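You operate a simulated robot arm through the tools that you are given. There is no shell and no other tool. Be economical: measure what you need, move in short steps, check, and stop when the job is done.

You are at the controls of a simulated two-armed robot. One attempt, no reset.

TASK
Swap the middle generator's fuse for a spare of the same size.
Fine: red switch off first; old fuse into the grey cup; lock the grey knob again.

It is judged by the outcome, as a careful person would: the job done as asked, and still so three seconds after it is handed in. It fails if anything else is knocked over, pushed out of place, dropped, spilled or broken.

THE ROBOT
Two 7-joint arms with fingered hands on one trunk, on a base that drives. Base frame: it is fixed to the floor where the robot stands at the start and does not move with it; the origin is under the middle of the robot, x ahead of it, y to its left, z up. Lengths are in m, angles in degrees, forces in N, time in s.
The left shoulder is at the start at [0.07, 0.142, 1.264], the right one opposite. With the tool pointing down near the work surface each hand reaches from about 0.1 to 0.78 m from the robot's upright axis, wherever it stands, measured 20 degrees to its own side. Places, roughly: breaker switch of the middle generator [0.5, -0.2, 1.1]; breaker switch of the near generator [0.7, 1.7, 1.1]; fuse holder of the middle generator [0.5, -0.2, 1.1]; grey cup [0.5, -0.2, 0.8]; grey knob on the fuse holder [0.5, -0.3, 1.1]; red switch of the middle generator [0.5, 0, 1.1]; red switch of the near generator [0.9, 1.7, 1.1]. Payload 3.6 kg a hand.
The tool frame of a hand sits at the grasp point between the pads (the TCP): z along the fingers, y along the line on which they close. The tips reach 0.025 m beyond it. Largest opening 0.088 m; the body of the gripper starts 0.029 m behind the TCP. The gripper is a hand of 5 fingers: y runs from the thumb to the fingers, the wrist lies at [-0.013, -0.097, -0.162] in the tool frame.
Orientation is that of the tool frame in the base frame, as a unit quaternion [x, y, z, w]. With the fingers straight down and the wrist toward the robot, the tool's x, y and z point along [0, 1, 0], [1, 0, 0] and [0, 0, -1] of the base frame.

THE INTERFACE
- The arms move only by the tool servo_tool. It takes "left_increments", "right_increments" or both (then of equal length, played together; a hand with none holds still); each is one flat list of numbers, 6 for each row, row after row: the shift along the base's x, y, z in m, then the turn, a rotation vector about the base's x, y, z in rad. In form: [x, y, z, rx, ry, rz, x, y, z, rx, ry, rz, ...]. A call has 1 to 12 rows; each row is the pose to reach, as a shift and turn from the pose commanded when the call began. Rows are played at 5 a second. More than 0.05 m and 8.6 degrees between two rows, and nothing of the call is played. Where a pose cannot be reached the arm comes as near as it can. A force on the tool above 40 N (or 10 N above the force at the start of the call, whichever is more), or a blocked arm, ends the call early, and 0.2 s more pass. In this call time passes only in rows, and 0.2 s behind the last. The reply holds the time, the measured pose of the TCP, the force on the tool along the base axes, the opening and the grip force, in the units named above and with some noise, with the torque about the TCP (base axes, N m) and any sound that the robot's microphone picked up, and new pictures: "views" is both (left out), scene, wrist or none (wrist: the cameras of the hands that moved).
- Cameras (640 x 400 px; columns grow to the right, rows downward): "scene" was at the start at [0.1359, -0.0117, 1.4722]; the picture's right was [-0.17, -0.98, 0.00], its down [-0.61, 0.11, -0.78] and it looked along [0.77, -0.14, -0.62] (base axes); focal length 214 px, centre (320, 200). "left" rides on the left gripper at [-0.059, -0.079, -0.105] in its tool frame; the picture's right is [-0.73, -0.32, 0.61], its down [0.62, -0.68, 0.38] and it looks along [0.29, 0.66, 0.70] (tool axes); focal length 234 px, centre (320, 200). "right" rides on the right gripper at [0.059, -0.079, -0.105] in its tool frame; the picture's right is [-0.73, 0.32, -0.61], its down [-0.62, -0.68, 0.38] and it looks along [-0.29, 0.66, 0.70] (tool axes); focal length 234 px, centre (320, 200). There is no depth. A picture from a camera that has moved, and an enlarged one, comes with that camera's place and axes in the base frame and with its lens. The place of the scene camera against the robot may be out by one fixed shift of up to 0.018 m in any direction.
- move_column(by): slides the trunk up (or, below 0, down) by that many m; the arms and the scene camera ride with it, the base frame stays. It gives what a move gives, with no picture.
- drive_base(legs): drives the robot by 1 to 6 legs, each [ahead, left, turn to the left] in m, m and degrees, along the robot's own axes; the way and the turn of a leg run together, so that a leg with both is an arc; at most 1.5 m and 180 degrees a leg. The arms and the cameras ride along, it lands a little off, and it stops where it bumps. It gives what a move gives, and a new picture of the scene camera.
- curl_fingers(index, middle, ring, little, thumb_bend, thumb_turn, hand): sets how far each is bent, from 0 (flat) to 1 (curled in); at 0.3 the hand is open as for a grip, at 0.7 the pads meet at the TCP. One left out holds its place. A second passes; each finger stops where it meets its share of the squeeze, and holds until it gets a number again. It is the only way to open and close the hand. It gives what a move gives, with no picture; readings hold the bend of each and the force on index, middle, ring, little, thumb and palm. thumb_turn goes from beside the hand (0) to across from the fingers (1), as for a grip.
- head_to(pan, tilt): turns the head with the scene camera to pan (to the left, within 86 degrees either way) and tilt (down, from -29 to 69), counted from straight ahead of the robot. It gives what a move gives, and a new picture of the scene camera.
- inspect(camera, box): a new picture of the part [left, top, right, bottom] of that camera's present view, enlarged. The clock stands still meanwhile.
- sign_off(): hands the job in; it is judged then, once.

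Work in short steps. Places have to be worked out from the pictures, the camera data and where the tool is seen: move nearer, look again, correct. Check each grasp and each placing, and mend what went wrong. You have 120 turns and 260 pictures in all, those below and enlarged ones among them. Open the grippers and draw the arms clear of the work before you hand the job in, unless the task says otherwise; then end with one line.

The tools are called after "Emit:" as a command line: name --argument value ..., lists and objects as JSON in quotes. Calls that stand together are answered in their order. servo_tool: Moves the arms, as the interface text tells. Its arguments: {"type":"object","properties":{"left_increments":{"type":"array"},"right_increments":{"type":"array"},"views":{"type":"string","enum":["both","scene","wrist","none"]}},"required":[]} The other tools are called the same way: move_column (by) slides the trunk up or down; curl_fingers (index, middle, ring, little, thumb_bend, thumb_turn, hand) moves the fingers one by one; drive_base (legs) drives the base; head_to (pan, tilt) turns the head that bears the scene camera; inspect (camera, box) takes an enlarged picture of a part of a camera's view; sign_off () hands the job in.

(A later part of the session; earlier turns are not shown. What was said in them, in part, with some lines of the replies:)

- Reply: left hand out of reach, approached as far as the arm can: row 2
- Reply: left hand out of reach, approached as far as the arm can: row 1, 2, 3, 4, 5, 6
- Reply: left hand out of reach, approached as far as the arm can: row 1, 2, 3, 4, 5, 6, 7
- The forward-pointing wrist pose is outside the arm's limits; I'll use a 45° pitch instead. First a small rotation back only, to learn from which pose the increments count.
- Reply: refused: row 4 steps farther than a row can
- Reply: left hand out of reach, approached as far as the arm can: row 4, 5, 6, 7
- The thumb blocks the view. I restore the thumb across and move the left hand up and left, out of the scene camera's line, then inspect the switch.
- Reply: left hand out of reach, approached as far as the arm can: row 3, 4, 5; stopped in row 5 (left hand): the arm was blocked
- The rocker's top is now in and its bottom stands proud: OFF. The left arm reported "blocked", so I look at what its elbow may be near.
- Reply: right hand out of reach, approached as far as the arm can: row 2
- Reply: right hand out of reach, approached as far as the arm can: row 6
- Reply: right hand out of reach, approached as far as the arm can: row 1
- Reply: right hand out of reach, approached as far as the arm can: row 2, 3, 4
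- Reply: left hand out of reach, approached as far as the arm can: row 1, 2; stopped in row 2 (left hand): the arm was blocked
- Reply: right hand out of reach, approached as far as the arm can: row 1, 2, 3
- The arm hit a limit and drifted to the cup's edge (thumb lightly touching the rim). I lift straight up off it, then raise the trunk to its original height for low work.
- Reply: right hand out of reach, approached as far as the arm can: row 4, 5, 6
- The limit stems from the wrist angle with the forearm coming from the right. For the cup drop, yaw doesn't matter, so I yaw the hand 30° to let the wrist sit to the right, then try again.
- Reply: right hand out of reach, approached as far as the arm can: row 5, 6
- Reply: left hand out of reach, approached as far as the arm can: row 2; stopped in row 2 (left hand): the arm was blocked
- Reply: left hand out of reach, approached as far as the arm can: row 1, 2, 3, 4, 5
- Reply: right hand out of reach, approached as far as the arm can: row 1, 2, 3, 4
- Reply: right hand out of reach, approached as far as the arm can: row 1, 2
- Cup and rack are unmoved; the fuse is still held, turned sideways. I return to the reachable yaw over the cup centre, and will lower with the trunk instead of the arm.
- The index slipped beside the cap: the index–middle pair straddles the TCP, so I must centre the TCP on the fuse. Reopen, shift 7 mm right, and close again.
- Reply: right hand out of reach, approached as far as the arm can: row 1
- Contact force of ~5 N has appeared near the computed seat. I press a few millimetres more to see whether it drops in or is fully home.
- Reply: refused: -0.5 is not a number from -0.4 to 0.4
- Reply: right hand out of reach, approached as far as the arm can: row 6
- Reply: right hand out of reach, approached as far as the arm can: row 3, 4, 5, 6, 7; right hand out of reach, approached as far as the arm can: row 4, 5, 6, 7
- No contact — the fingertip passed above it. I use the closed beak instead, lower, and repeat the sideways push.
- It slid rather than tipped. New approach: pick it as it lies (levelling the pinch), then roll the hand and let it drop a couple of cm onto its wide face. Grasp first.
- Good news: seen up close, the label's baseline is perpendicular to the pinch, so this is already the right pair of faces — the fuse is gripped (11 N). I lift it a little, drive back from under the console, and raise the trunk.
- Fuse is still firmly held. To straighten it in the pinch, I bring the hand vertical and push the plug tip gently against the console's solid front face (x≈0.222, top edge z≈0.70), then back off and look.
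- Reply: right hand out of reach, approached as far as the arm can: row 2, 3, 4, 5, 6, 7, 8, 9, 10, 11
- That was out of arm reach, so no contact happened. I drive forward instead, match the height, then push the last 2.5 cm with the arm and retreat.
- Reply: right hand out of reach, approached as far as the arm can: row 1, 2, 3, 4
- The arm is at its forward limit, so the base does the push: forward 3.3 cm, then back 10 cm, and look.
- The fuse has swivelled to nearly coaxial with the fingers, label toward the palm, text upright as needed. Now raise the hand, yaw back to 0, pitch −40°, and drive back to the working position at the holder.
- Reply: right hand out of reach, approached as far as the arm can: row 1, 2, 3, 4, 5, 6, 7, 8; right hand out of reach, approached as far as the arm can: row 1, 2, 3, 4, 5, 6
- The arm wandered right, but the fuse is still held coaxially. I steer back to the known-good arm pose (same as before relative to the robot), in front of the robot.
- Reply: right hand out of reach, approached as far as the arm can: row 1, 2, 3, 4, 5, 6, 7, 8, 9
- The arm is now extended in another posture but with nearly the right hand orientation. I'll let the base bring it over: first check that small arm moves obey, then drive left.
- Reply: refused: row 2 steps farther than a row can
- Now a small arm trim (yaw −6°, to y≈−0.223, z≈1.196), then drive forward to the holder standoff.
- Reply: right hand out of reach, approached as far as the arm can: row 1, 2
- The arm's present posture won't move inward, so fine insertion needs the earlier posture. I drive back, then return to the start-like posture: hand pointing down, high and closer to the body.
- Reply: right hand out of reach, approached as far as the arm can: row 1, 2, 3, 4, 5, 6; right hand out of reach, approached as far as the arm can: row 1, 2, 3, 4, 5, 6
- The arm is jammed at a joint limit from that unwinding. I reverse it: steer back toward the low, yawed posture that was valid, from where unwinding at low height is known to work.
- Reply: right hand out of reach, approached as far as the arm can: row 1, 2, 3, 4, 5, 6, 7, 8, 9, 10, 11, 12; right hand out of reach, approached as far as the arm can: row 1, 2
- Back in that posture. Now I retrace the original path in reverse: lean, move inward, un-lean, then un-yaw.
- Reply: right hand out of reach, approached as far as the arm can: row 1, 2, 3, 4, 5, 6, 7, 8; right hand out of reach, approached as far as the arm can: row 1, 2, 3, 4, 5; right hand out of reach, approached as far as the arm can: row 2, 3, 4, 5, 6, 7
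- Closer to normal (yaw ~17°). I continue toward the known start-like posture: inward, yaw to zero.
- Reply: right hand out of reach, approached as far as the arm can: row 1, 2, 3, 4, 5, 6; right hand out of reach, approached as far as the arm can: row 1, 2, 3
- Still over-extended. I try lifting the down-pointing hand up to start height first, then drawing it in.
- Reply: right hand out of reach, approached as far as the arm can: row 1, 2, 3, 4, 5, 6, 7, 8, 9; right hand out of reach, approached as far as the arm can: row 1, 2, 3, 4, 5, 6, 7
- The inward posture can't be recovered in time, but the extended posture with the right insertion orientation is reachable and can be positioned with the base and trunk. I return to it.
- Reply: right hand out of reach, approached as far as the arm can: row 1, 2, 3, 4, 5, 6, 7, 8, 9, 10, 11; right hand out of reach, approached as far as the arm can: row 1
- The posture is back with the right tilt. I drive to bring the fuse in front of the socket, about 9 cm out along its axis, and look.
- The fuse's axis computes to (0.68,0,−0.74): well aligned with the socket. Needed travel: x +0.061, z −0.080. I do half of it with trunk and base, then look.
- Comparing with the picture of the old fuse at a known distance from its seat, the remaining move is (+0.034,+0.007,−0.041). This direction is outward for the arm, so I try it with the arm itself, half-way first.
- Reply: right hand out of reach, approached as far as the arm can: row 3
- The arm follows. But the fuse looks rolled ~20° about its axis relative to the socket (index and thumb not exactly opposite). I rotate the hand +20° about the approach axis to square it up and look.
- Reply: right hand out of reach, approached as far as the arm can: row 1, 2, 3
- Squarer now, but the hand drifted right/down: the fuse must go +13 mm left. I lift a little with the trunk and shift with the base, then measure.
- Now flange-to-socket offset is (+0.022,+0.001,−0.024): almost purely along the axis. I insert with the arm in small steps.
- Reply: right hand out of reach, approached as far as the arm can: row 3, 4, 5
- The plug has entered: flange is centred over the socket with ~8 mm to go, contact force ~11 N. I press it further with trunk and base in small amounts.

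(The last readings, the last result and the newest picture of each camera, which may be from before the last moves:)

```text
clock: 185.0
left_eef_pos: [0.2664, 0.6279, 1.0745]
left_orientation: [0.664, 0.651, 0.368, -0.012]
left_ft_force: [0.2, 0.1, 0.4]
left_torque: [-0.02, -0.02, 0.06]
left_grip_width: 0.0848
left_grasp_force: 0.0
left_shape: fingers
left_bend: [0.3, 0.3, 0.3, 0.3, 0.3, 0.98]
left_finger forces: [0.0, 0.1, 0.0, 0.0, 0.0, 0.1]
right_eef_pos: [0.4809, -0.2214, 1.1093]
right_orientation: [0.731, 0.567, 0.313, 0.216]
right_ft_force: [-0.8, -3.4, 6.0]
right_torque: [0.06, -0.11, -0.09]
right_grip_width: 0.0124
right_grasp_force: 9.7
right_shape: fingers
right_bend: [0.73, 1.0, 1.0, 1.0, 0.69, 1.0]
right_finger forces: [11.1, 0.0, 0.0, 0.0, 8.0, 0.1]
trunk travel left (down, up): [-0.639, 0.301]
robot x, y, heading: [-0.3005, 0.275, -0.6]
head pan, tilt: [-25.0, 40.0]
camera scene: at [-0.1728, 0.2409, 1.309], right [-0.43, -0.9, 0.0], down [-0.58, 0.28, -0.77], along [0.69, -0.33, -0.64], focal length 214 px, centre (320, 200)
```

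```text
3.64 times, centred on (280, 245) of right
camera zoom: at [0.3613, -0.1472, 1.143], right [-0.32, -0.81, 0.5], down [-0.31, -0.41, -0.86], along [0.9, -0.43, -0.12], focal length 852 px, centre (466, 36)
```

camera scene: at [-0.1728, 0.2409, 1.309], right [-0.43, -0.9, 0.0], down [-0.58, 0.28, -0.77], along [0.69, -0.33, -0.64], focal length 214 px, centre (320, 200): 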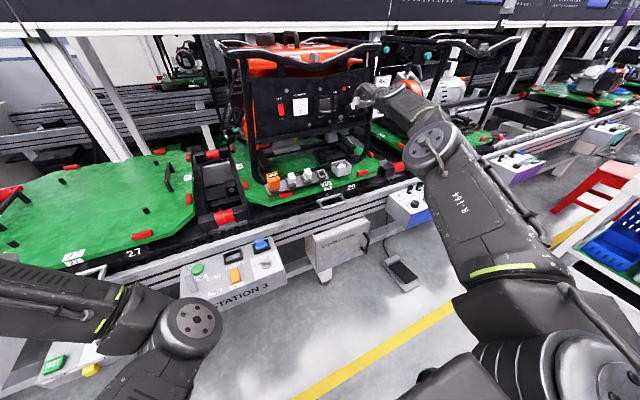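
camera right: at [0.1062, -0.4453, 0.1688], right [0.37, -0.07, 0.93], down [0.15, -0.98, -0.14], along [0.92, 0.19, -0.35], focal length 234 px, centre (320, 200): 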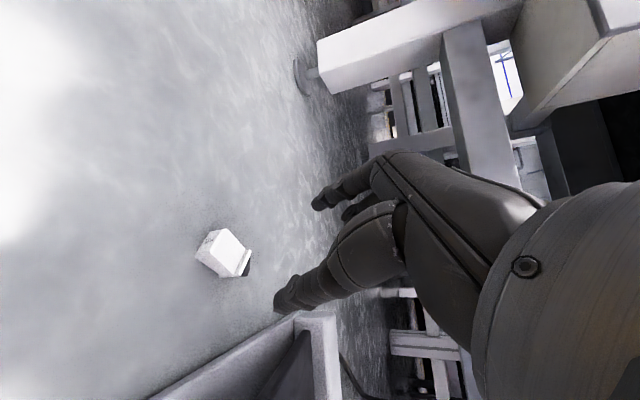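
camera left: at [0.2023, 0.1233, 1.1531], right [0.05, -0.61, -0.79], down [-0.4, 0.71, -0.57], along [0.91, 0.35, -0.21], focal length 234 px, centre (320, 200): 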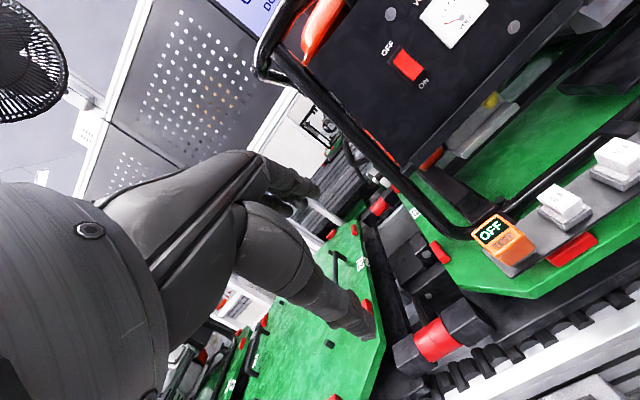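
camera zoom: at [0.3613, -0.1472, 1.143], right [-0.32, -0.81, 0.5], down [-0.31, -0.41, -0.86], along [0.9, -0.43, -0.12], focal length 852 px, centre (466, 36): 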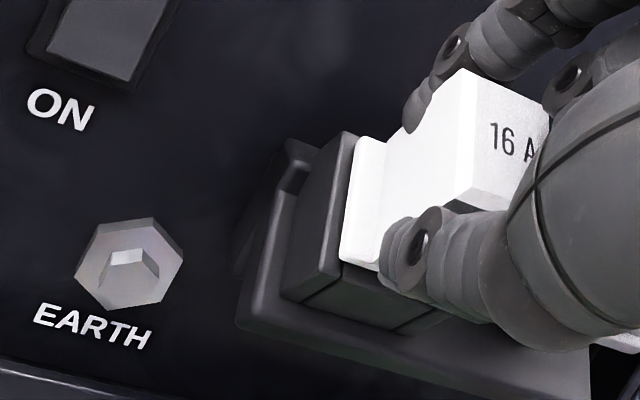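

The flange now sits flush and parallel on the socket. I open the digits wide and inspect before moving.

Emit:
curl_fingers --hand "right" --index 0.28 --thumb_bend 0.3

Emit:
move_column --by 0.015

Emit:
drive_base --legs '[[-0.02, 0, 0]]'

Emit:
move_column --by 0.035

Emit:
drive_base --legs '[[-0.06, 0, 0]]'

Emit:
inspect --camera "right" --box '[180, 190, 380, 350]'

```text
clock: 186.0
left_eef_pos: [0.2684, 0.628, 1.0749]
left_orientation: [0.664, 0.65, 0.368, -0.013]
left_ft_force: [0.2, 0.4, 0.3]
left_torque: [-0.02, 0.01, -0.06]
left_grip_width: 0.0848
left_grasp_force: 0.0
left_shape: fingers
left_bend: [0.3, 0.3, 0.3, 0.3, 0.3, 0.98]
left_finger forces: [0.0, 0.0, 0.0, 0.0, 0.0, 0.0]
right_eef_pos: [0.4813, -0.2212, 1.1072]
right_orientation: [0.731, 0.567, 0.312, 0.216]
right_ft_force: [0.0, 0.4, 0.2]
right_torque: [-0.03, 0.02, 0.0]
right_grip_width: 0.0869
right_grasp_force: 0.2
right_shape: fingers
right_bend: [0.28, 1.0, 1.0, 1.0, 0.3, 0.98]
right_finger forces: [0.0, 0.1, 0.0, 0.0, 0.0, 0.0]
trunk travel left (down, up): [-0.639, 0.301]
robot x, y, heading: [-0.2986, 0.2766, -0.6]
head pan, tilt: [-25.0, 40.0]
```

```text
clock: 186.7
left_eef_pos: [0.2672, 0.6292, 1.0889]
left_orientation: [0.664, 0.651, 0.367, -0.014]
left_ft_force: [0.4, 0.0, 0.5]
left_torque: [0.02, -0.02, -0.01]
left_grip_width: 0.0847
left_grasp_force: 0.1
left_shape: fingers
left_bend: [0.3, 0.3, 0.3, 0.3, 0.3, 0.98]
left_finger forces: [0.1, 0.1, 0.0, 0.0, 0.1, 0.0]
right_eef_pos: [0.4821, -0.221, 1.1219]
right_orientation: [0.731, 0.567, 0.311, 0.216]
right_ft_force: [-0.3, -0.1, 0.6]
right_torque: [-0.02, 0.0, -0.03]
right_grip_width: 0.0871
right_grasp_force: 0.0
right_shape: fingers
right_bend: [0.28, 1.0, 1.0, 1.0, 0.3, 0.98]
right_finger forces: [0.1, 0.0, 0.0, 0.0, 0.0, 0.0]
trunk travel left (down, up): [-0.654, 0.286]
robot x, y, heading: [-0.3002, 0.2714, -0.5]
head pan, tilt: [-25.0, 40.0]
```

```text
clock: 187.5
left_eef_pos: [0.2501, 0.6289, 1.0875]
left_orientation: [0.665, 0.651, 0.367, -0.013]
left_ft_force: [-0.4, 0.1, 0.6]
left_torque: [-0.02, 0.01, -0.02]
left_grip_width: 0.0849
left_grasp_force: 0.1
left_shape: fingers
left_bend: [0.3, 0.3, 0.3, 0.3, 0.3, 0.98]
left_finger forces: [0.1, 0.1, 0.0, 0.0, 0.1, 0.0]
right_eef_pos: [0.4637, -0.2197, 1.1211]
right_orientation: [0.732, 0.567, 0.31, 0.215]
right_ft_force: [0.4, -0.8, 0.3]
right_torque: [0.01, 0.02, 0.04]
right_grip_width: 0.087
right_grasp_force: 0.1
right_shape: fingers
right_bend: [0.28, 1.0, 1.0, 1.0, 0.3, 0.98]
right_finger forces: [0.0, 0.1, 0.0, 0.0, 0.0, 0.0]
trunk travel left (down, up): [-0.654, 0.286]
robot x, y, heading: [-0.3188, 0.273, -0.3]
head pan, tilt: [-25.0, 40.0]
camera scene: at [-0.1879, 0.241, 1.3234], right [-0.43, -0.9, 0.0], down [-0.58, 0.28, -0.76], along [0.69, -0.33, -0.64], focal length 214 px, centre (320, 200)
```

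scene: 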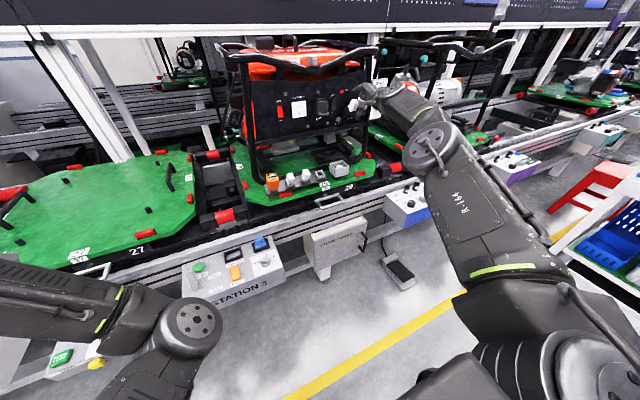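

```text
clock: 188.2
left_eef_pos: [0.2482, 0.6294, 1.1243]
left_orientation: [0.664, 0.651, 0.368, -0.014]
left_ft_force: [-0.6, 0.6, 0.0]
left_torque: [0.02, 0.01, 0.01]
left_grip_width: 0.085
left_grasp_force: 0.1
left_shape: fingers
left_bend: [0.3, 0.3, 0.3, 0.3, 0.3, 0.98]
left_finger forces: [0.0, 0.0, 0.1, 0.0, 0.1, 0.0]
right_eef_pos: [0.4612, -0.2202, 1.1571]
right_orientation: [0.732, 0.567, 0.311, 0.216]
right_ft_force: [0.6, -0.5, 0.7]
right_torque: [0.0, 0.02, -0.02]
right_grip_width: 0.0868
right_grasp_force: 0.1
right_shape: fingers
right_bend: [0.28, 1.0, 1.0, 1.0, 0.3, 0.98]
right_finger forces: [0.0, 0.0, 0.0, 0.0, 0.0, 0.0]
trunk travel left (down, up): [-0.689, 0.251]
robot x, y, heading: [-0.3199, 0.2752, -0.4]
head pan, tilt: [-25.0, 40.0]
```

```text
clock: 189.2
left_eef_pos: [0.1899, 0.6275, 1.1234]
left_orientation: [0.665, 0.651, 0.367, -0.013]
left_ft_force: [-1.2, 0.4, -0.3]
left_torque: [0.04, 0.0, -0.03]
left_grip_width: 0.0847
left_grasp_force: 0.0
left_shape: fingers
left_bend: [0.3, 0.3, 0.3, 0.3, 0.3, 0.98]
left_finger forces: [0.0, 0.0, 0.0, 0.1, 0.1, 0.0]
right_eef_pos: [0.4024, -0.2212, 1.1573]
right_orientation: [0.732, 0.567, 0.311, 0.216]
right_ft_force: [0.2, -1.4, 0.4]
right_torque: [-0.01, -0.02, -0.05]
right_grip_width: 0.0868
right_grasp_force: 0.0
right_shape: fingers
right_bend: [0.28, 1.0, 1.0, 1.0, 0.3, 0.98]
right_finger forces: [0.1, 0.1, 0.0, 0.0, 0.0, 0.0]
trunk travel left (down, up): [-0.689, 0.251]
robot x, y, heading: [-0.3811, 0.2742, -0.7]
head pan, tilt: [-25.0, 40.0]
camera scene: at [-0.2493, 0.2413, 1.3586], right [-0.43, -0.9, 0.0], down [-0.58, 0.28, -0.77], along [0.69, -0.33, -0.64], focal length 214 px, centre (320, 200)
```

scene: 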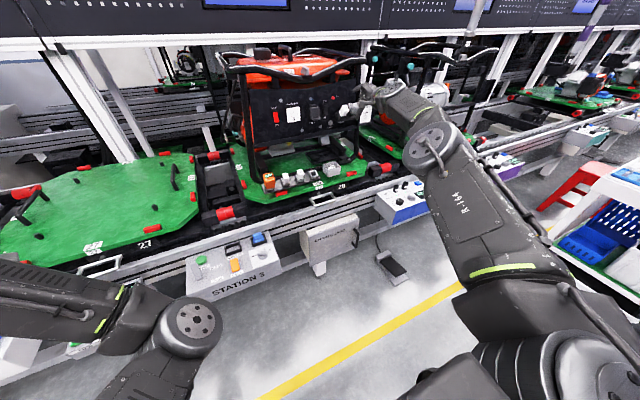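

```text
2.50 times, centred on (280, 270) of right
camera zoom: at [0.2836, -0.1475, 1.1911], right [-0.32, -0.81, 0.5], down [-0.31, -0.41, -0.86], along [0.9, -0.43, -0.12], focal length 585 px, centre (420, 25)
```

zoom: 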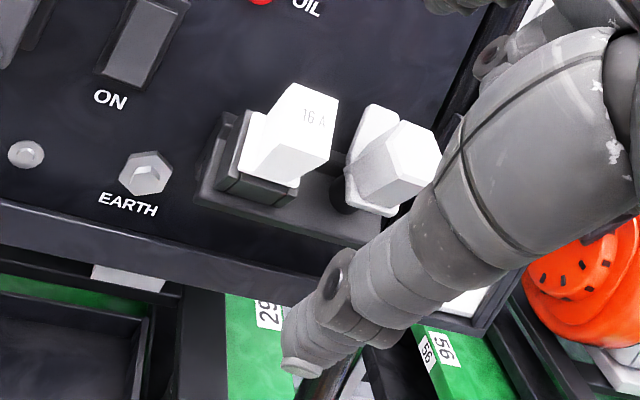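

The spare is seated upright in the holder. To lock, the latch (now pointing up) must swing left over the flange; in this posture I'll push it with the index fingertip. I tuck the thumb, and position the fingertip above-right of the latch.

Emit:
curl_fingers --hand "right" --index 0.5 --thumb_bend 1

Emit:
drive_base --legs '[[0, -0.077, 0], [0.058, 0, 0]]'

Emit:
inspect --camera "right" --box '[210, 170, 370, 300]'

```text
clock: 190.2
left_eef_pos: [0.1896, 0.6283, 1.1245]
left_orientation: [0.664, 0.651, 0.368, -0.013]
left_ft_force: [-0.5, 0.1, 0.2]
left_torque: [0.01, 0.03, 0.01]
left_grip_width: 0.085
left_grasp_force: 0.0
left_shape: fingers
left_bend: [0.3, 0.3, 0.3, 0.3, 0.3, 0.98]
left_finger forces: [0.0, 0.0, 0.1, 0.0, 0.0, 0.1]
right_eef_pos: [0.4036, -0.2223, 1.1573]
right_orientation: [0.732, 0.566, 0.311, 0.217]
right_ft_force: [0.0, -0.1, -0.3]
right_torque: [0.03, 0.01, 0.0]
right_grip_width: 0.0109
right_grasp_force: 0.1
right_shape: fingers
right_bend: [0.45, 1.0, 1.0, 1.0, 0.93, 1.0]
right_finger forces: [0.1, 0.0, 0.1, 0.1, 0.0, 0.1]
trunk travel left (down, up): [-0.689, 0.251]
robot x, y, heading: [-0.3795, 0.279, -0.5]
head pan, tilt: [-25.0, 40.0]
```

```text
clock: 191.8
left_eef_pos: [0.2444, 0.5507, 1.1238]
left_orientation: [0.665, 0.649, 0.369, -0.012]
left_ft_force: [-0.4, 0.2, 0.1]
left_torque: [0.03, 0.02, 0.01]
left_grip_width: 0.0849
left_grasp_force: 0.2
left_shape: fingers
left_bend: [0.3, 0.3, 0.3, 0.3, 0.3, 0.98]
left_finger forces: [0.1, 0.0, 0.0, 0.1, 0.1, 0.0]
right_eef_pos: [0.4562, -0.2994, 1.1579]
right_orientation: [0.733, 0.565, 0.311, 0.217]
right_ft_force: [-0.1, 0.4, -0.9]
right_torque: [-0.01, 0.01, -0.01]
right_grip_width: 0.0112
right_grasp_force: 0.1
right_shape: fingers
right_bend: [0.45, 1.0, 1.0, 1.0, 0.93, 1.0]
right_finger forces: [0.1, 0.1, 0.1, 0.1, 0.0, 0.0]
trunk travel left (down, up): [-0.689, 0.251]
robot x, y, heading: [-0.324, 0.2003, -0.6]
head pan, tilt: [-25.0, 40.0]
camera scene: at [-0.1951, 0.1647, 1.3591], right [-0.43, -0.9, 0.0], down [-0.58, 0.28, -0.77], along [0.69, -0.33, -0.64], focal length 214 px, centre (320, 200)
```

scene: 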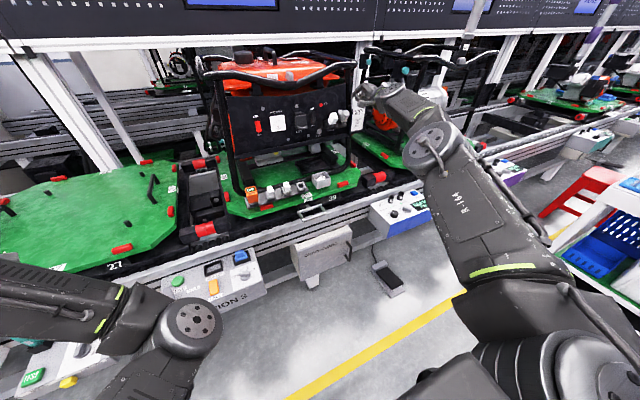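

```text
3.08 times, centred on (290, 235) of right
camera zoom: at [0.3378, -0.2249, 1.1929], right [-0.32, -0.81, 0.5], down [-0.31, -0.41, -0.86], along [0.9, -0.43, -0.12], focal length 720 px, centre (412, 92)
```

zoom: 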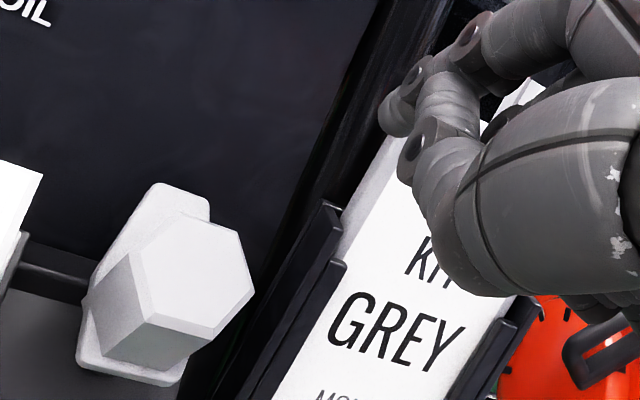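

The fingertip lines up, but the tucked thumb would hit the knob. I swing the thumb aside, move the tip in beside the latch (base forward, trunk down), then push left 2.5 cm with the base.

Emit:
curl_fingers --hand "right" --index 0.5 --thumb_bend 0.2 --thumb_turn 0

Emit:
drive_base --legs '[[0.022, -0.006, 0]]'

Emit:
move_column --by -0.046

Emit:
drive_base --legs '[[0.024, 0, 0]]'

Emit:
inspect --camera "right" --box '[210, 170, 370, 300]'

```text
clock: 192.8
left_eef_pos: [0.2457, 0.5518, 1.1253]
left_orientation: [0.665, 0.65, 0.368, -0.012]
left_ft_force: [-0.3, 0.3, -1.3]
left_torque: [0.01, 0.01, -0.03]
left_grip_width: 0.0848
left_grasp_force: 0.1
left_shape: fingers
left_bend: [0.3, 0.3, 0.3, 0.3, 0.3, 0.98]
left_finger forces: [0.1, 0.1, 0.0, 0.0, 0.1, 0.2]
right_eef_pos: [0.4568, -0.2993, 1.1587]
right_orientation: [0.733, 0.565, 0.311, 0.217]
right_ft_force: [0.3, -0.1, 0.2]
right_torque: [-0.01, -0.01, 0.02]
right_grip_width: 0.1139
right_grasp_force: 0.0
right_shape: fingers
right_bend: [0.5, 1.0, 1.0, 1.0, 0.2, 0.0]
right_finger forces: [0.0, 0.1, 0.1, 0.0, 0.0, 0.1]
trunk travel left (down, up): [-0.689, 0.251]
robot x, y, heading: [-0.3218, 0.1953, -0.6]
head pan, tilt: [-25.0, 40.0]
```

```text
clock: 193.6
left_eef_pos: [0.264, 0.5451, 1.1249]
left_orientation: [0.665, 0.65, 0.368, -0.011]
left_ft_force: [-0.6, -0.1, 0.5]
left_torque: [0.01, -0.02, -0.02]
left_grip_width: 0.0849
left_grasp_force: 0.1
left_shape: fingers
left_bend: [0.3, 0.3, 0.3, 0.3, 0.3, 0.98]
left_finger forces: [0.0, 0.0, 0.0, 0.0, 0.1, 0.1]
right_eef_pos: [0.4756, -0.3042, 1.1609]
right_orientation: [0.732, 0.566, 0.312, 0.216]
right_ft_force: [-0.4, -0.2, -0.9]
right_torque: [0.01, -0.04, -0.01]
right_grip_width: 0.1139
right_grasp_force: 0.0
right_shape: fingers
right_bend: [0.5, 1.0, 1.0, 1.0, 0.2, 0.0]
right_finger forces: [0.1, 0.0, 0.0, 0.0, 0.0, 0.0]
trunk travel left (down, up): [-0.689, 0.251]
robot x, y, heading: [-0.2992, 0.1955, -0.6]
head pan, tilt: [-25.0, 40.0]
camera scene: at [-0.1757, 0.1597, 1.3593], right [-0.43, -0.9, 0.0], down [-0.58, 0.28, -0.77], along [0.69, -0.33, -0.64], focal length 214 px, centre (320, 200)
```

scene: 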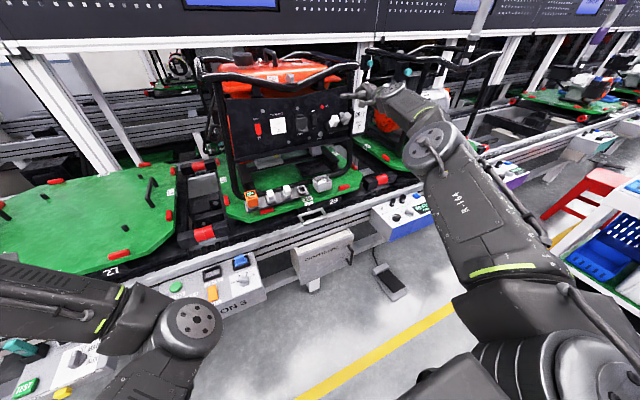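

```text
clock: 194.5
left_eef_pos: [0.2664, 0.5442, 1.0787]
left_orientation: [0.665, 0.649, 0.369, -0.013]
left_ft_force: [0.4, 0.3, 0.6]
left_torque: [0.03, -0.03, 0.01]
left_grip_width: 0.0848
left_grasp_force: 0.0
left_shape: fingers
left_bend: [0.3, 0.3, 0.3, 0.3, 0.3, 0.98]
left_finger forces: [0.1, 0.0, 0.1, 0.0, 0.0, 0.0]
right_eef_pos: [0.4787, -0.3049, 1.1123]
right_orientation: [0.732, 0.566, 0.311, 0.216]
right_ft_force: [-0.1, 0.7, -0.3]
right_torque: [-0.03, -0.01, 0.07]
right_grip_width: 0.1134
right_grasp_force: 0.0
right_shape: fingers
right_bend: [0.5, 1.0, 1.0, 1.0, 0.2, 0.0]
right_finger forces: [0.5, 0.0, 0.0, 0.0, 0.0, 0.0]
trunk travel left (down, up): [-0.643, 0.297]
robot x, y, heading: [-0.303, 0.1924, -0.8]
head pan, tilt: [-25.0, 40.0]
```

```text
clock: 195.3
left_eef_pos: [0.2892, 0.5445, 1.0788]
left_orientation: [0.665, 0.65, 0.368, -0.012]
left_ft_force: [0.6, 1.2, 0.1]
left_torque: [-0.02, -0.01, -0.01]
left_grip_width: 0.0849
left_grasp_force: 0.1
left_shape: fingers
left_bend: [0.3, 0.3, 0.3, 0.3, 0.3, 0.98]
left_finger forces: [0.0, 0.0, 0.0, 0.0, 0.0, 0.1]
right_eef_pos: [0.501, -0.3052, 1.1137]
right_orientation: [0.732, 0.565, 0.312, 0.217]
right_ft_force: [-8.1, -1.0, 2.2]
right_torque: [-0.02, -0.06, 0.01]
right_grip_width: 0.1111
right_grasp_force: 4.0
right_shape: fingers
right_bend: [0.57, 1.0, 1.0, 1.0, 0.2, 0.0]
right_finger forces: [8.6, 0.0, 0.1, 0.0, 0.1, 0.0]
trunk travel left (down, up): [-0.643, 0.297]
robot x, y, heading: [-0.2711, 0.1913, -0.4]
head pan, tilt: [-25.0, 40.0]
camera scene: at [-0.1505, 0.1589, 1.3131], right [-0.43, -0.9, 0.0], down [-0.58, 0.28, -0.77], along [0.69, -0.33, -0.64], focal length 214 px, centre (320, 200)
```

scene: 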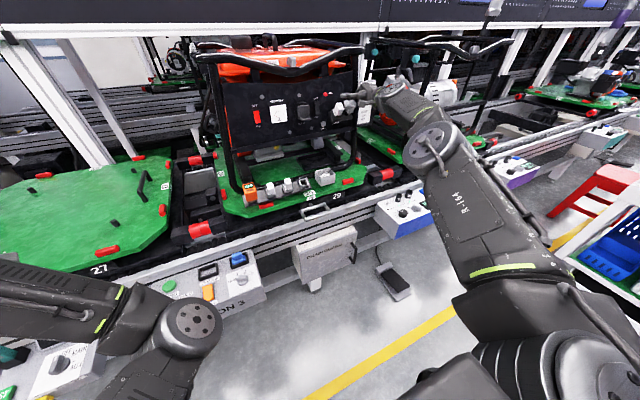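

```text
3.08 times, centred on (290, 235) of right
camera zoom: at [0.3825, -0.2307, 1.1479], right [-0.32, -0.81, 0.5], down [-0.31, -0.41, -0.86], along [0.9, -0.43, -0.12], focal length 720 px, centre (412, 92)
```

zoom: 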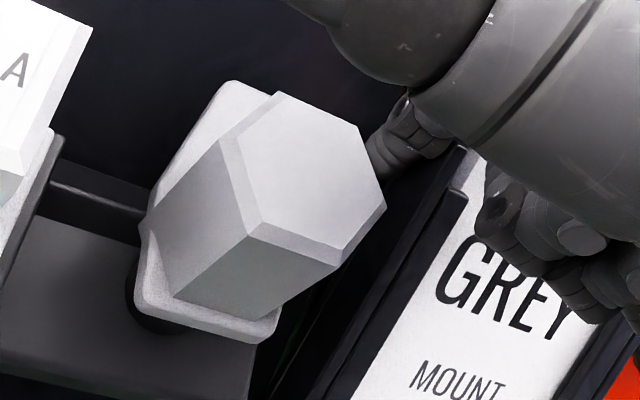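

Fingertip is beside the latch arm, at its level (lightly touching the panel). I ease back 4 mm and push left 2.6 cm with the base.

Emit:
drive_base --legs '[[-0.006, 0, 0], [0, 0.028, 0]]'

Emit:
inspect --camera "right" --box '[210, 170, 370, 300]'

```text
clock: 196.5
left_eef_pos: [0.2843, 0.5712, 1.0795]
left_orientation: [0.665, 0.649, 0.369, -0.013]
left_ft_force: [0.5, 0.2, 0.3]
left_torque: [-0.02, 0.0, 0.02]
left_grip_width: 0.0848
left_grasp_force: 0.1
left_shape: fingers
left_bend: [0.3, 0.3, 0.3, 0.3, 0.3, 0.98]
left_finger forces: [0.0, 0.0, 0.0, 0.1, 0.0, 0.0]
right_eef_pos: [0.4966, -0.2792, 1.1131]
right_orientation: [0.733, 0.565, 0.312, 0.217]
right_ft_force: [-2.7, -5.3, 4.0]
right_torque: [0.02, 0.04, 0.06]
right_grip_width: 0.1139
right_grasp_force: 3.5
right_shape: fingers
right_bend: [0.5, 1.0, 1.0, 1.0, 0.2, 0.0]
right_finger forces: [0.0, 7.1, 0.1, 0.0, 0.0, 0.0]
trunk travel left (down, up): [-0.643, 0.297]
robot x, y, heading: [-0.2812, 0.219, -0.9]
head pan, tilt: [-25.0, 40.0]
camera scene: at [-0.1559, 0.1851, 1.313], right [-0.43, -0.9, 0.0], down [-0.58, 0.28, -0.77], along [0.69, -0.33, -0.64], focal length 214 px, centre (320, 200)
```

scene: 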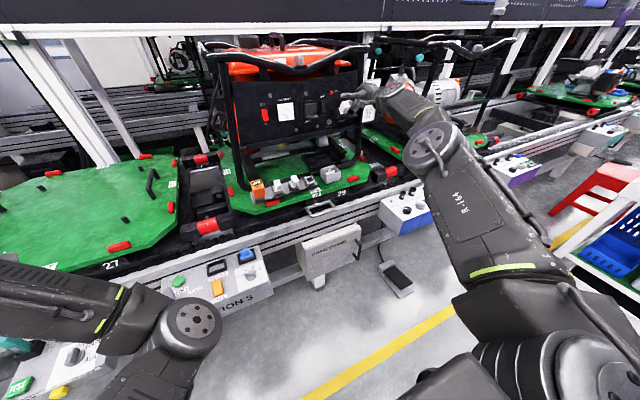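

```text
3.08 times, centred on (290, 235) of right
camera zoom: at [0.3767, -0.2052, 1.147], right [-0.33, -0.81, 0.49], down [-0.31, -0.4, -0.86], along [0.89, -0.43, -0.12], focal length 720 px, centre (412, 92)
```

zoom: 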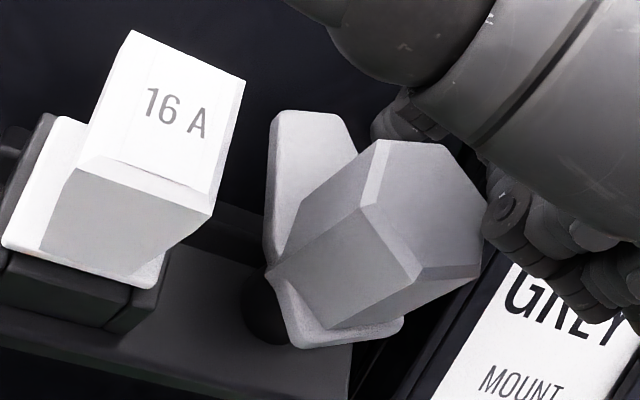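

The middle knuckle bears on the knob instead. I extend the middle alongside the index to clear it, then push further left and slightly down-slope.

Emit:
curl_fingers --hand "right" --middle 0.45

Emit:
drive_base --legs '[[0, 0.018, 0], [-0.005, 0, 0]]'

Emit:
move_column --by -0.006

Emit:
inspect --camera "right" --box '[210, 170, 370, 300]'

```text
clock: 197.5
left_eef_pos: [0.2838, 0.5737, 1.0794]
left_orientation: [0.665, 0.65, 0.369, -0.013]
left_ft_force: [0.3, 0.1, 0.5]
left_torque: [-0.02, 0.0, 0.0]
left_grip_width: 0.0848
left_grasp_force: 0.0
left_shape: fingers
left_bend: [0.3, 0.3, 0.3, 0.3, 0.3, 0.98]
left_finger forces: [0.0, 0.0, 0.1, 0.0, 0.0, 0.1]
right_eef_pos: [0.4952, -0.2772, 1.1128]
right_orientation: [0.733, 0.565, 0.312, 0.217]
right_ft_force: [-3.4, 0.1, 2.2]
right_torque: [-0.02, -0.06, -0.02]
right_grip_width: 0.1135
right_grasp_force: 1.7
right_shape: fingers
right_bend: [0.51, 0.46, 1.0, 1.0, 0.2, 0.0]
right_finger forces: [1.5, 2.1, 0.1, 0.0, 0.1, 0.1]
trunk travel left (down, up): [-0.643, 0.297]
robot x, y, heading: [-0.2837, 0.219, -0.6]
head pan, tilt: [-25.0, 40.0]
```

```text
clock: 198.6
left_eef_pos: [0.2806, 0.5908, 1.0783]
left_orientation: [0.665, 0.65, 0.369, -0.013]
left_ft_force: [0.2, 0.2, -0.2]
left_torque: [-0.02, 0.01, 0.0]
left_grip_width: 0.0849
left_grasp_force: 0.2
left_shape: fingers
left_bend: [0.3, 0.3, 0.3, 0.3, 0.3, 0.98]
left_finger forces: [0.0, 0.0, 0.0, 0.0, 0.0, 0.1]
right_eef_pos: [0.4929, -0.26, 1.1116]
right_orientation: [0.733, 0.565, 0.312, 0.217]
right_ft_force: [0.4, 0.2, 0.7]
right_torque: [0.04, 0.02, 0.01]
right_grip_width: 0.1137
right_grasp_force: 0.1
right_shape: fingers
right_bend: [0.5, 0.45, 1.0, 1.0, 0.2, 0.0]
right_finger forces: [0.1, 0.1, 0.0, 0.1, 0.1, 0.1]
trunk travel left (down, up): [-0.643, 0.297]
robot x, y, heading: [-0.2865, 0.2399, -0.9]
head pan, tilt: [-25.0, 40.0]
camera scene: at [-0.1597, 0.2048, 1.3129], right [-0.43, -0.9, 0.0], down [-0.58, 0.28, -0.77], along [0.69, -0.33, -0.64], focal length 214 px, centre (320, 200)
```

scene: 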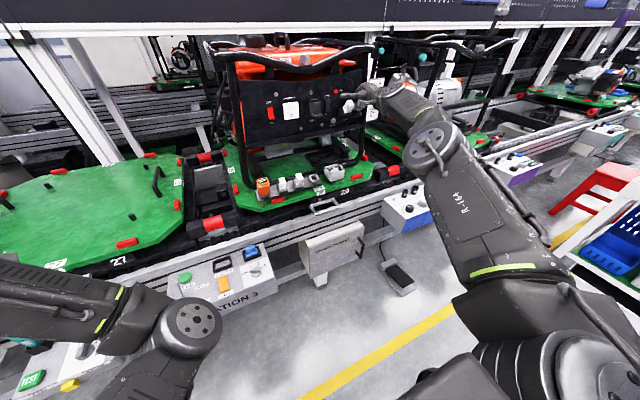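

```text
clock: 199.1
left_eef_pos: [0.2787, 0.5912, 1.0744]
left_orientation: [0.665, 0.649, 0.368, -0.012]
left_ft_force: [-0.9, -0.2, 0.5]
left_torque: [0.03, 0.0, 0.02]
left_grip_width: 0.0848
left_grasp_force: 0.0
left_shape: fingers
left_bend: [0.3, 0.3, 0.3, 0.3, 0.3, 0.98]
left_finger forces: [0.0, 0.0, 0.0, 0.0, 0.1, 0.0]
right_eef_pos: [0.4878, -0.261, 1.1091]
right_orientation: [0.732, 0.564, 0.313, 0.219]
right_ft_force: [-4.9, -3.8, 8.5]
right_torque: [-0.18, 0.0, -0.11]
right_grip_width: 0.1138
right_grasp_force: 5.7
right_shape: fingers
right_bend: [0.5, 0.45, 1.0, 1.0, 0.2, 0.0]
right_finger forces: [0.0, 0.0, 11.9, 0.1, 0.0, 0.0]
trunk travel left (down, up): [-0.637, 0.303]
robot x, y, heading: [-0.2854, 0.2411, -0.6]
head pan, tilt: [-25.0, 40.0]
```

```text
3.08 times, centred on (290, 235) of right
camera zoom: at [0.3697, -0.1865, 1.1432], right [-0.33, -0.81, 0.49], down [-0.3, -0.41, -0.86], along [0.89, -0.43, -0.11], focal length 720 px, centre (412, 92)
```

zoom: 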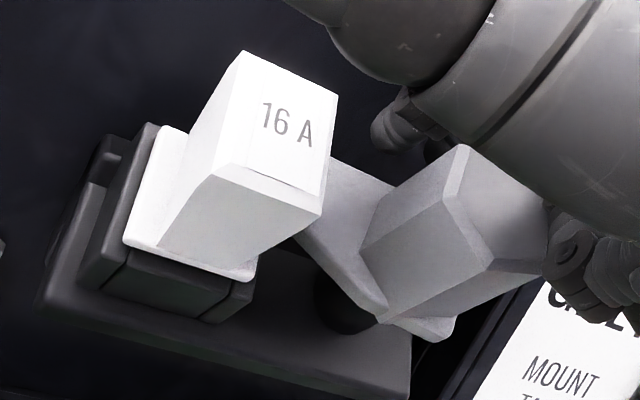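

The latch has swung ~55° toward the fuse. The ring knuckle now touches the knob, so I extend ring and little too, and push the tip ~1 cm further down-slope.

Emit:
curl_fingers --hand "right" --middle 0.4 --ring 0.35 --little 0.3

Emit:
drive_base --legs '[[-0.008, 0.003, 0]]'

Emit:
move_column --by -0.009

Emit:
inspect --camera "right" --box '[210, 170, 370, 300]'

```text
clock: 200.1
left_eef_pos: [0.2737, 0.5901, 1.0773]
left_orientation: [0.665, 0.649, 0.369, -0.009]
left_ft_force: [-0.5, -0.2, 0.5]
left_torque: [-0.04, 0.0, -0.01]
left_grip_width: 0.0847
left_grasp_force: 0.1
left_shape: fingers
left_bend: [0.3, 0.3, 0.3, 0.3, 0.3, 0.98]
left_finger forces: [0.0, 0.0, 0.0, 0.0, 0.0, 0.0]
right_eef_pos: [0.4839, -0.2616, 1.1128]
right_orientation: [0.731, 0.564, 0.314, 0.219]
right_ft_force: [-20.1, -6.2, 14.0]
right_torque: [-0.26, 0.23, -0.3]
right_grip_width: 0.1136
right_grasp_force: 12.3
right_shape: fingers
right_bend: [0.5, 0.4, 0.89, 0.3, 0.2, 0.0]
right_finger forces: [0.1, 0.1, 24.5, 0.1, 0.0, 0.0]
trunk travel left (down, up): [-0.637, 0.303]
robot x, y, heading: [-0.2871, 0.2374, -0.6]
head pan, tilt: [-25.0, 40.0]
```

```text
clock: 200.9
left_eef_pos: [0.2662, 0.5936, 1.0771]
left_orientation: [0.664, 0.649, 0.37, -0.011]
left_ft_force: [0.3, -0.2, 0.9]
left_torque: [0.01, 0.0, 0.01]
left_grip_width: 0.0848
left_grasp_force: 0.1
left_shape: fingers
left_bend: [0.3, 0.3, 0.3, 0.3, 0.3, 0.98]
left_finger forces: [0.0, 0.1, 0.0, 0.0, 0.0, 0.0]
right_eef_pos: [0.4767, -0.2583, 1.1107]
right_orientation: [0.732, 0.564, 0.314, 0.219]
right_ft_force: [-22.7, -5.0, 8.3]
right_torque: [-0.17, 0.07, -0.39]
right_grip_width: 0.1136
right_grasp_force: 12.0
right_shape: fingers
right_bend: [0.5, 0.4, 0.83, 0.3, 0.2, 0.0]
right_finger forces: [0.1, 0.0, 23.3, 0.0, 0.0, 0.0]
trunk travel left (down, up): [-0.637, 0.303]
robot x, y, heading: [-0.2965, 0.2413, -1.0]
head pan, tilt: [-25.0, 40.0]
camera scene: at [-0.1755, 0.2075, 1.3077], right [-0.43, -0.9, 0.0], down [-0.57, 0.28, -0.77], along [0.69, -0.33, -0.64], focal length 214 px, centre (320, 200)
```

scene: 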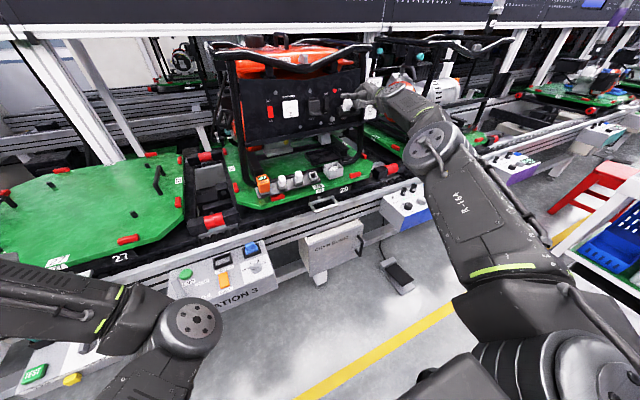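

```text
clock: 201.4
left_eef_pos: [0.2713, 0.5955, 1.0616]
left_orientation: [0.666, 0.649, 0.368, -0.013]
left_ft_force: [-0.5, 0.4, 0.9]
left_torque: [-0.03, 0.0, 0.04]
left_grip_width: 0.0849
left_grasp_force: 0.0
left_shape: fingers
left_bend: [0.3, 0.3, 0.3, 0.3, 0.3, 0.98]
left_finger forces: [0.0, 0.0, 0.0, 0.0, 0.1, 0.0]
right_eef_pos: [0.4835, -0.2562, 1.0962]
right_orientation: [0.732, 0.566, 0.311, 0.217]
right_ft_force: [0.0, 0.6, -0.2]
right_torque: [-0.01, -0.02, -0.01]
right_grip_width: 0.114
right_grasp_force: 0.0
right_shape: fingers
right_bend: [0.5, 0.4, 0.35, 0.3, 0.2, 0.0]
right_finger forces: [0.0, 0.0, 0.0, 0.0, 0.0, 0.0]
trunk travel left (down, up): [-0.628, 0.312]
robot x, y, heading: [-0.2956, 0.245, -0.6]
head pan, tilt: [-25.0, 40.0]
```

```text
3.08 times, centred on (290, 235) of right
camera zoom: at [0.3649, -0.1812, 1.1319], right [-0.32, -0.81, 0.5], down [-0.31, -0.41, -0.86], along [0.9, -0.43, -0.12], focal length 720 px, centre (412, 92)
5 turns are left
```

zoom: 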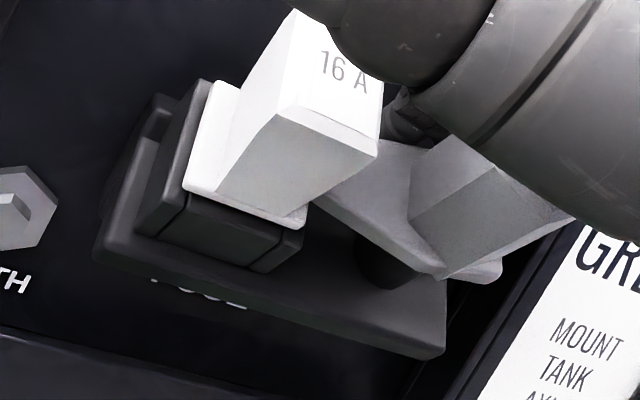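

The latch is nearly over the flange, perhaps 10–15° short. One more small down-slope push, then check.

Emit:
drive_base --legs '[[-0.004, 0, 0]]'

Emit:
move_column --by -0.009

Emit:
inspect --camera "right" --box '[210, 170, 370, 300]'

```text
clock: 202.2
left_eef_pos: [0.2683, 0.5948, 1.0628]
left_orientation: [0.666, 0.649, 0.367, -0.012]
left_ft_force: [0.4, -0.2, 0.1]
left_torque: [0.02, -0.01, -0.02]
left_grip_width: 0.0849
left_grasp_force: 0.0
left_shape: fingers
left_bend: [0.3, 0.3, 0.3, 0.3, 0.3, 0.98]
left_finger forces: [0.1, 0.1, 0.0, 0.1, 0.0, 0.0]
right_eef_pos: [0.4782, -0.2565, 1.0978]
right_orientation: [0.733, 0.565, 0.311, 0.217]
right_ft_force: [-0.1, 1.1, 1.3]
right_torque: [-0.04, -0.05, 0.01]
right_grip_width: 0.114
right_grasp_force: 0.8
right_shape: fingers
right_bend: [0.5, 0.4, 0.35, 0.3, 0.2, 0.0]
right_finger forces: [1.2, 0.0, 0.0, 0.0, 0.0, 0.1]
trunk travel left (down, up): [-0.628, 0.312]
robot x, y, heading: [-0.2983, 0.2404, -0.7]
head pan, tilt: [-25.0, 40.0]
camera scene: at [-0.1715, 0.2087, 1.2979], right [-0.43, -0.9, 0.0], down [-0.58, 0.28, -0.77], along [0.69, -0.33, -0.64], focal length 214 px, centre (320, 200)
```

scene: 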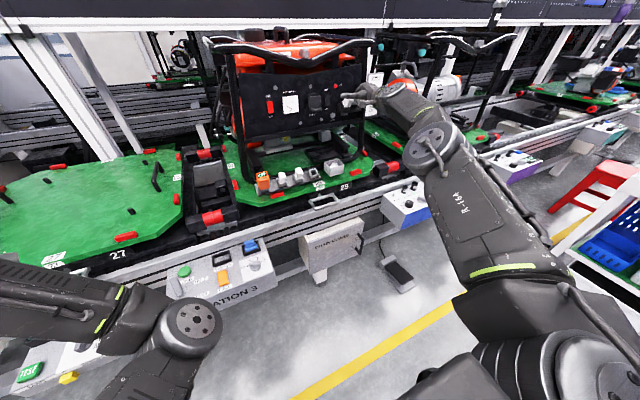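

```text
clock: 202.7
left_eef_pos: [0.2679, 0.5961, 1.0549]
left_orientation: [0.665, 0.65, 0.368, -0.012]
left_ft_force: [0.1, 0.7, 0.3]
left_torque: [0.03, 0.01, 0.01]
left_grip_width: 0.0847
left_grasp_force: 0.1
left_shape: fingers
left_bend: [0.3, 0.3, 0.3, 0.3, 0.3, 0.98]
left_finger forces: [0.1, 0.0, 0.0, 0.0, 0.0, 0.0]
right_eef_pos: [0.4797, -0.2542, 1.0906]
right_orientation: [0.732, 0.566, 0.311, 0.217]
right_ft_force: [3.5, 4.2, 4.3]
right_torque: [-0.15, -0.01, 0.05]
right_grip_width: 0.1148
right_grasp_force: 3.4
right_shape: fingers
right_bend: [0.47, 0.4, 0.35, 0.3, 0.2, 0.0]
right_finger forces: [6.6, 0.5, 0.0, 0.0, 0.0, 0.1]
trunk travel left (down, up): [-0.619, 0.321]
robot x, y, heading: [-0.3004, 0.2409, -0.7]
head pan, tilt: [-25.0, 40.0]
```

```text
3.08 times, centred on (290, 235) of right
camera zoom: at [0.3604, -0.1807, 1.1239], right [-0.32, -0.81, 0.5], down [-0.31, -0.41, -0.86], along [0.89, -0.43, -0.12], focal length 720 px, centre (412, 92)
4 turns are left
```

zoom: 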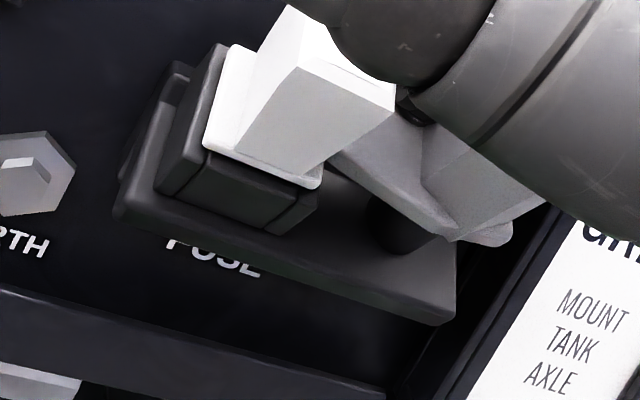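

The index now meets firm resistance with the latch over the flange. I retreat along the slope with small trunk/base steps, then well clear, open the hand, and check.

Emit:
move_column --by 0.02

Emit:
drive_base --legs '[[-0.016, 0, 0]]'

Emit:
move_column --by 0.04

Emit:
drive_base --legs '[[-0.1, 0, 0]]'

Emit:
curl_fingers --hand "right" --index 0.3 --middle 0.3 --ring 0.3 --little 0.3 --thumb_bend 0.3 --thumb_turn 1

Emit:
inspect --camera "right" --box '[180, 190, 360, 330]'

```text
clock: 203.4
left_eef_pos: [0.2691, 0.5934, 1.0747]
left_orientation: [0.666, 0.649, 0.367, -0.013]
left_ft_force: [0.5, 0.6, -0.3]
left_torque: [0.0, 0.0, -0.01]
left_grip_width: 0.0848
left_grasp_force: 0.0
left_shape: fingers
left_bend: [0.3, 0.3, 0.3, 0.3, 0.3, 0.98]
left_finger forces: [0.0, 0.0, 0.0, 0.0, 0.1, 0.0]
right_eef_pos: [0.4793, -0.2568, 1.1083]
right_orientation: [0.733, 0.565, 0.311, 0.217]
right_ft_force: [-0.5, 0.3, 0.4]
right_torque: [0.03, -0.01, 0.01]
right_grip_width: 0.1139
right_grasp_force: 0.0
right_shape: fingers
right_bend: [0.5, 0.4, 0.35, 0.3, 0.2, 0.0]
right_finger forces: [0.0, 0.1, 0.0, 0.0, 0.0, 0.0]
trunk travel left (down, up): [-0.639, 0.301]
robot x, y, heading: [-0.296, 0.2406, -0.7]
head pan, tilt: [-25.0, 40.0]
```

```text
clock: 204.2
left_eef_pos: [0.2535, 0.5948, 1.0742]
left_orientation: [0.666, 0.649, 0.368, -0.013]
left_ft_force: [-0.6, -0.8, 0.4]
left_torque: [-0.02, -0.03, 0.02]
left_grip_width: 0.0847
left_grasp_force: 0.0
left_shape: fingers
left_bend: [0.3, 0.3, 0.3, 0.3, 0.3, 0.98]
left_finger forces: [0.0, 0.1, 0.1, 0.0, 0.0, 0.0]
right_eef_pos: [0.4649, -0.256, 1.1073]
right_orientation: [0.733, 0.564, 0.31, 0.218]
right_ft_force: [3.3, 3.3, 0.6]
right_torque: [-0.03, 0.07, 0.09]
right_grip_width: 0.1138
right_grasp_force: 1.3
right_shape: fingers
right_bend: [0.49, 0.39, 0.35, 0.3, 0.2, 0.0]
right_finger forces: [2.8, 0.9, 0.1, 0.0, 0.0, 0.0]
trunk travel left (down, up): [-0.639, 0.301]
robot x, y, heading: [-0.3131, 0.2392, -0.8]
head pan, tilt: [-25.0, 40.0]
camera scene: at [-0.1862, 0.209, 1.3087], right [-0.43, -0.9, 0.0], down [-0.58, 0.28, -0.77], along [0.69, -0.33, -0.64], focal length 214 px, centre (320, 200)
```

scene: 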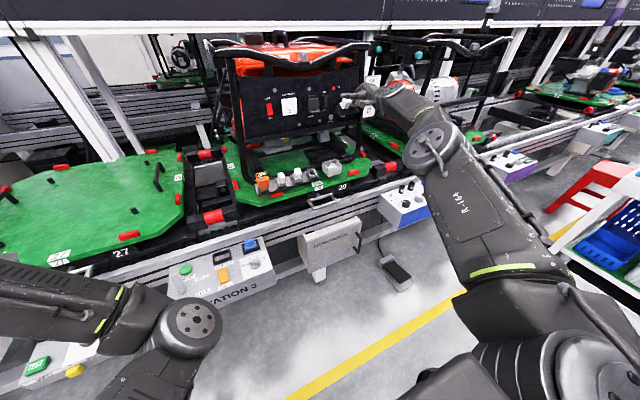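

```text
clock: 205.0
left_eef_pos: [0.2525, 0.5939, 1.1142]
left_orientation: [0.666, 0.649, 0.368, -0.013]
left_ft_force: [0.4, 0.5, -0.1]
left_torque: [-0.02, 0.0, -0.01]
left_grip_width: 0.0849
left_grasp_force: 0.0
left_shape: fingers
left_bend: [0.3, 0.3, 0.3, 0.3, 0.3, 0.98]
left_finger forces: [0.0, 0.0, 0.0, 0.1, 0.1, 0.1]
right_eef_pos: [0.4647, -0.2578, 1.147]
right_orientation: [0.733, 0.565, 0.311, 0.217]
right_ft_force: [-1.4, 0.5, -0.2]
right_torque: [-0.01, 0.0, 0.0]
right_grip_width: 0.1141
right_grasp_force: 0.0
right_shape: fingers
right_bend: [0.5, 0.4, 0.35, 0.3, 0.2, 0.0]
right_finger forces: [0.0, 0.0, 0.0, 0.0, 0.0, 0.0]
trunk travel left (down, up): [-0.679, 0.261]
robot x, y, heading: [-0.3147, 0.2413, -0.8]
head pan, tilt: [-25.0, 40.0]
```

```text
clock: 206.2
left_eef_pos: [0.1551, 0.5955, 1.1139]
left_orientation: [0.665, 0.649, 0.368, -0.014]
left_ft_force: [0.0, 0.1, -0.5]
left_torque: [-0.02, 0.01, 0.01]
left_grip_width: 0.0845
left_grasp_force: 0.1
left_shape: fingers
left_bend: [0.3, 0.3, 0.3, 0.3, 0.3, 0.98]
left_finger forces: [0.0, 0.0, 0.0, 0.0, 0.0, 0.1]
right_eef_pos: [0.3645, -0.2559, 1.1468]
right_orientation: [0.733, 0.565, 0.311, 0.217]
right_ft_force: [-0.2, 0.1, 0.2]
right_torque: [0.02, 0.02, 0.04]
right_grip_width: 0.1139
right_grasp_force: 0.1
right_shape: fingers
right_bend: [0.5, 0.4, 0.35, 0.3, 0.2, 0.0]
right_finger forces: [0.0, 0.0, 0.0, 0.1, 0.0, 0.0]
trunk travel left (down, up): [-0.679, 0.261]
robot x, y, heading: [-0.4134, 0.2449, -0.8]
head pan, tilt: [-25.0, 40.0]
camera scene: at [-0.2862, 0.2092, 1.3488], right [-0.43, -0.9, 0.0], down [-0.58, 0.28, -0.77], along [0.69, -0.33, -0.64], focal length 214 px, centre (320, 200)
```

scene: 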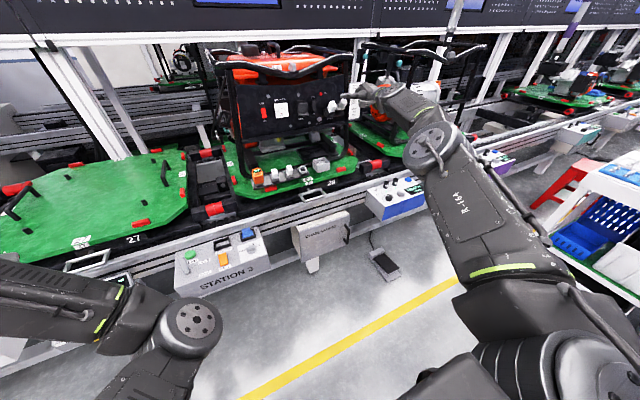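

```text
clock: 207.2
left_eef_pos: [0.1541, 0.5946, 1.1151]
left_orientation: [0.666, 0.649, 0.368, -0.013]
left_ft_force: [-0.2, 0.4, -0.7]
left_torque: [0.02, -0.04, 0.01]
left_grip_width: 0.0849
left_grasp_force: 0.1
left_shape: fingers
left_bend: [0.3, 0.3, 0.3, 0.3, 0.3, 0.98]
left_finger forces: [0.0, 0.1, 0.0, 0.0, 0.0, 0.1]
right_eef_pos: [0.3645, -0.2563, 1.1473]
right_orientation: [0.733, 0.564, 0.311, 0.217]
right_ft_force: [0.9, 0.8, -0.4]
right_torque: [0.0, 0.0, 0.0]
right_grip_width: 0.0851
right_grasp_force: 0.0
right_shape: fingers
right_bend: [0.3, 0.3, 0.3, 0.3, 0.3, 0.97]
right_finger forces: [0.0, 0.0, 0.0, 0.0, 0.0, 0.1]
trunk travel left (down, up): [-0.679, 0.261]
robot x, y, heading: [-0.4141, 0.2418, -0.7]
head pan, tilt: [-25.0, 40.0]
```

```text
2.86 times, centred on (270, 260) of right
camera zoom: at [0.2458, -0.1819, 1.1822], right [-0.32, -0.81, 0.5], down [-0.31, -0.4, -0.86], along [0.89, -0.43, -0.12], focal length 669 px, centre (463, 29)
3 turns are left
```

zoom: 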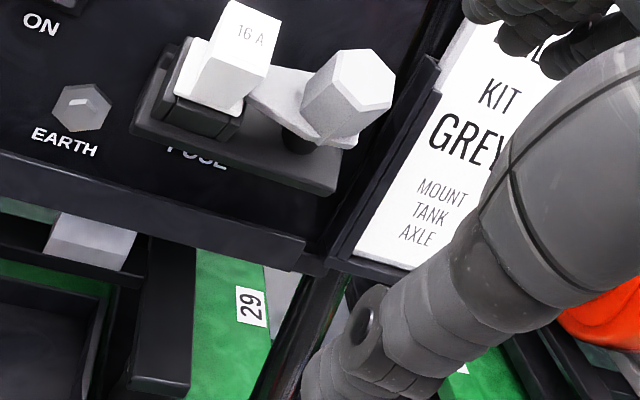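

The fuse is seated and the latch lies across its flange, as it did at the start. I draw the robot further back so the arms are clear.

Emit:
drive_base --legs '[[-0.2, 0, 0]]'

```text
clock: 208.8
left_eef_pos: [-0.0498, 0.5989, 1.1134]
left_orientation: [0.665, 0.65, 0.368, -0.014]
left_ft_force: [0.1, -0.3, 0.1]
left_torque: [0.03, 0.02, 0.02]
left_grip_width: 0.0847
left_grasp_force: 0.1
left_shape: fingers
left_bend: [0.3, 0.3, 0.3, 0.3, 0.3, 0.98]
left_finger forces: [0.0, 0.0, 0.0, 0.0, 0.0, 0.1]
right_eef_pos: [0.1634, -0.2513, 1.1473]
right_orientation: [0.732, 0.566, 0.311, 0.216]
right_ft_force: [-0.1, 0.2, -0.6]
right_torque: [0.03, 0.0, 0.01]
right_grip_width: 0.0849
right_grasp_force: 0.0
right_shape: fingers
right_bend: [0.3, 0.3, 0.3, 0.3, 0.3, 0.97]
right_finger forces: [0.0, 0.1, 0.0, 0.1, 0.0, 0.1]
trunk travel left (down, up): [-0.679, 0.261]
robot x, y, heading: [-0.6172, 0.2487, -0.3]
head pan, tilt: [-25.0, 40.0]
camera scene: at [-0.4884, 0.2118, 1.3488], right [-0.43, -0.9, 0.0], down [-0.58, 0.28, -0.77], along [0.69, -0.33, -0.64], focal length 214 px, centre (320, 200)
2 turns are left
```

scene: 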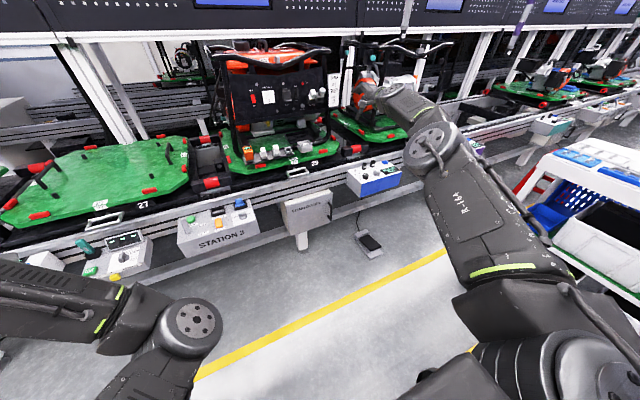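

Everything is in place and both hands are open and clear; I hand the job in.

Emit:
sign_off

```text
The job is handed in.
```

The 16 A fuse is swapped: red switch off, old fuse in the grey cup, 16 A spare in the holder, knob turned back to lock. The spare fell to the floor once before I refitted it, and I checked the final lock only by camera.
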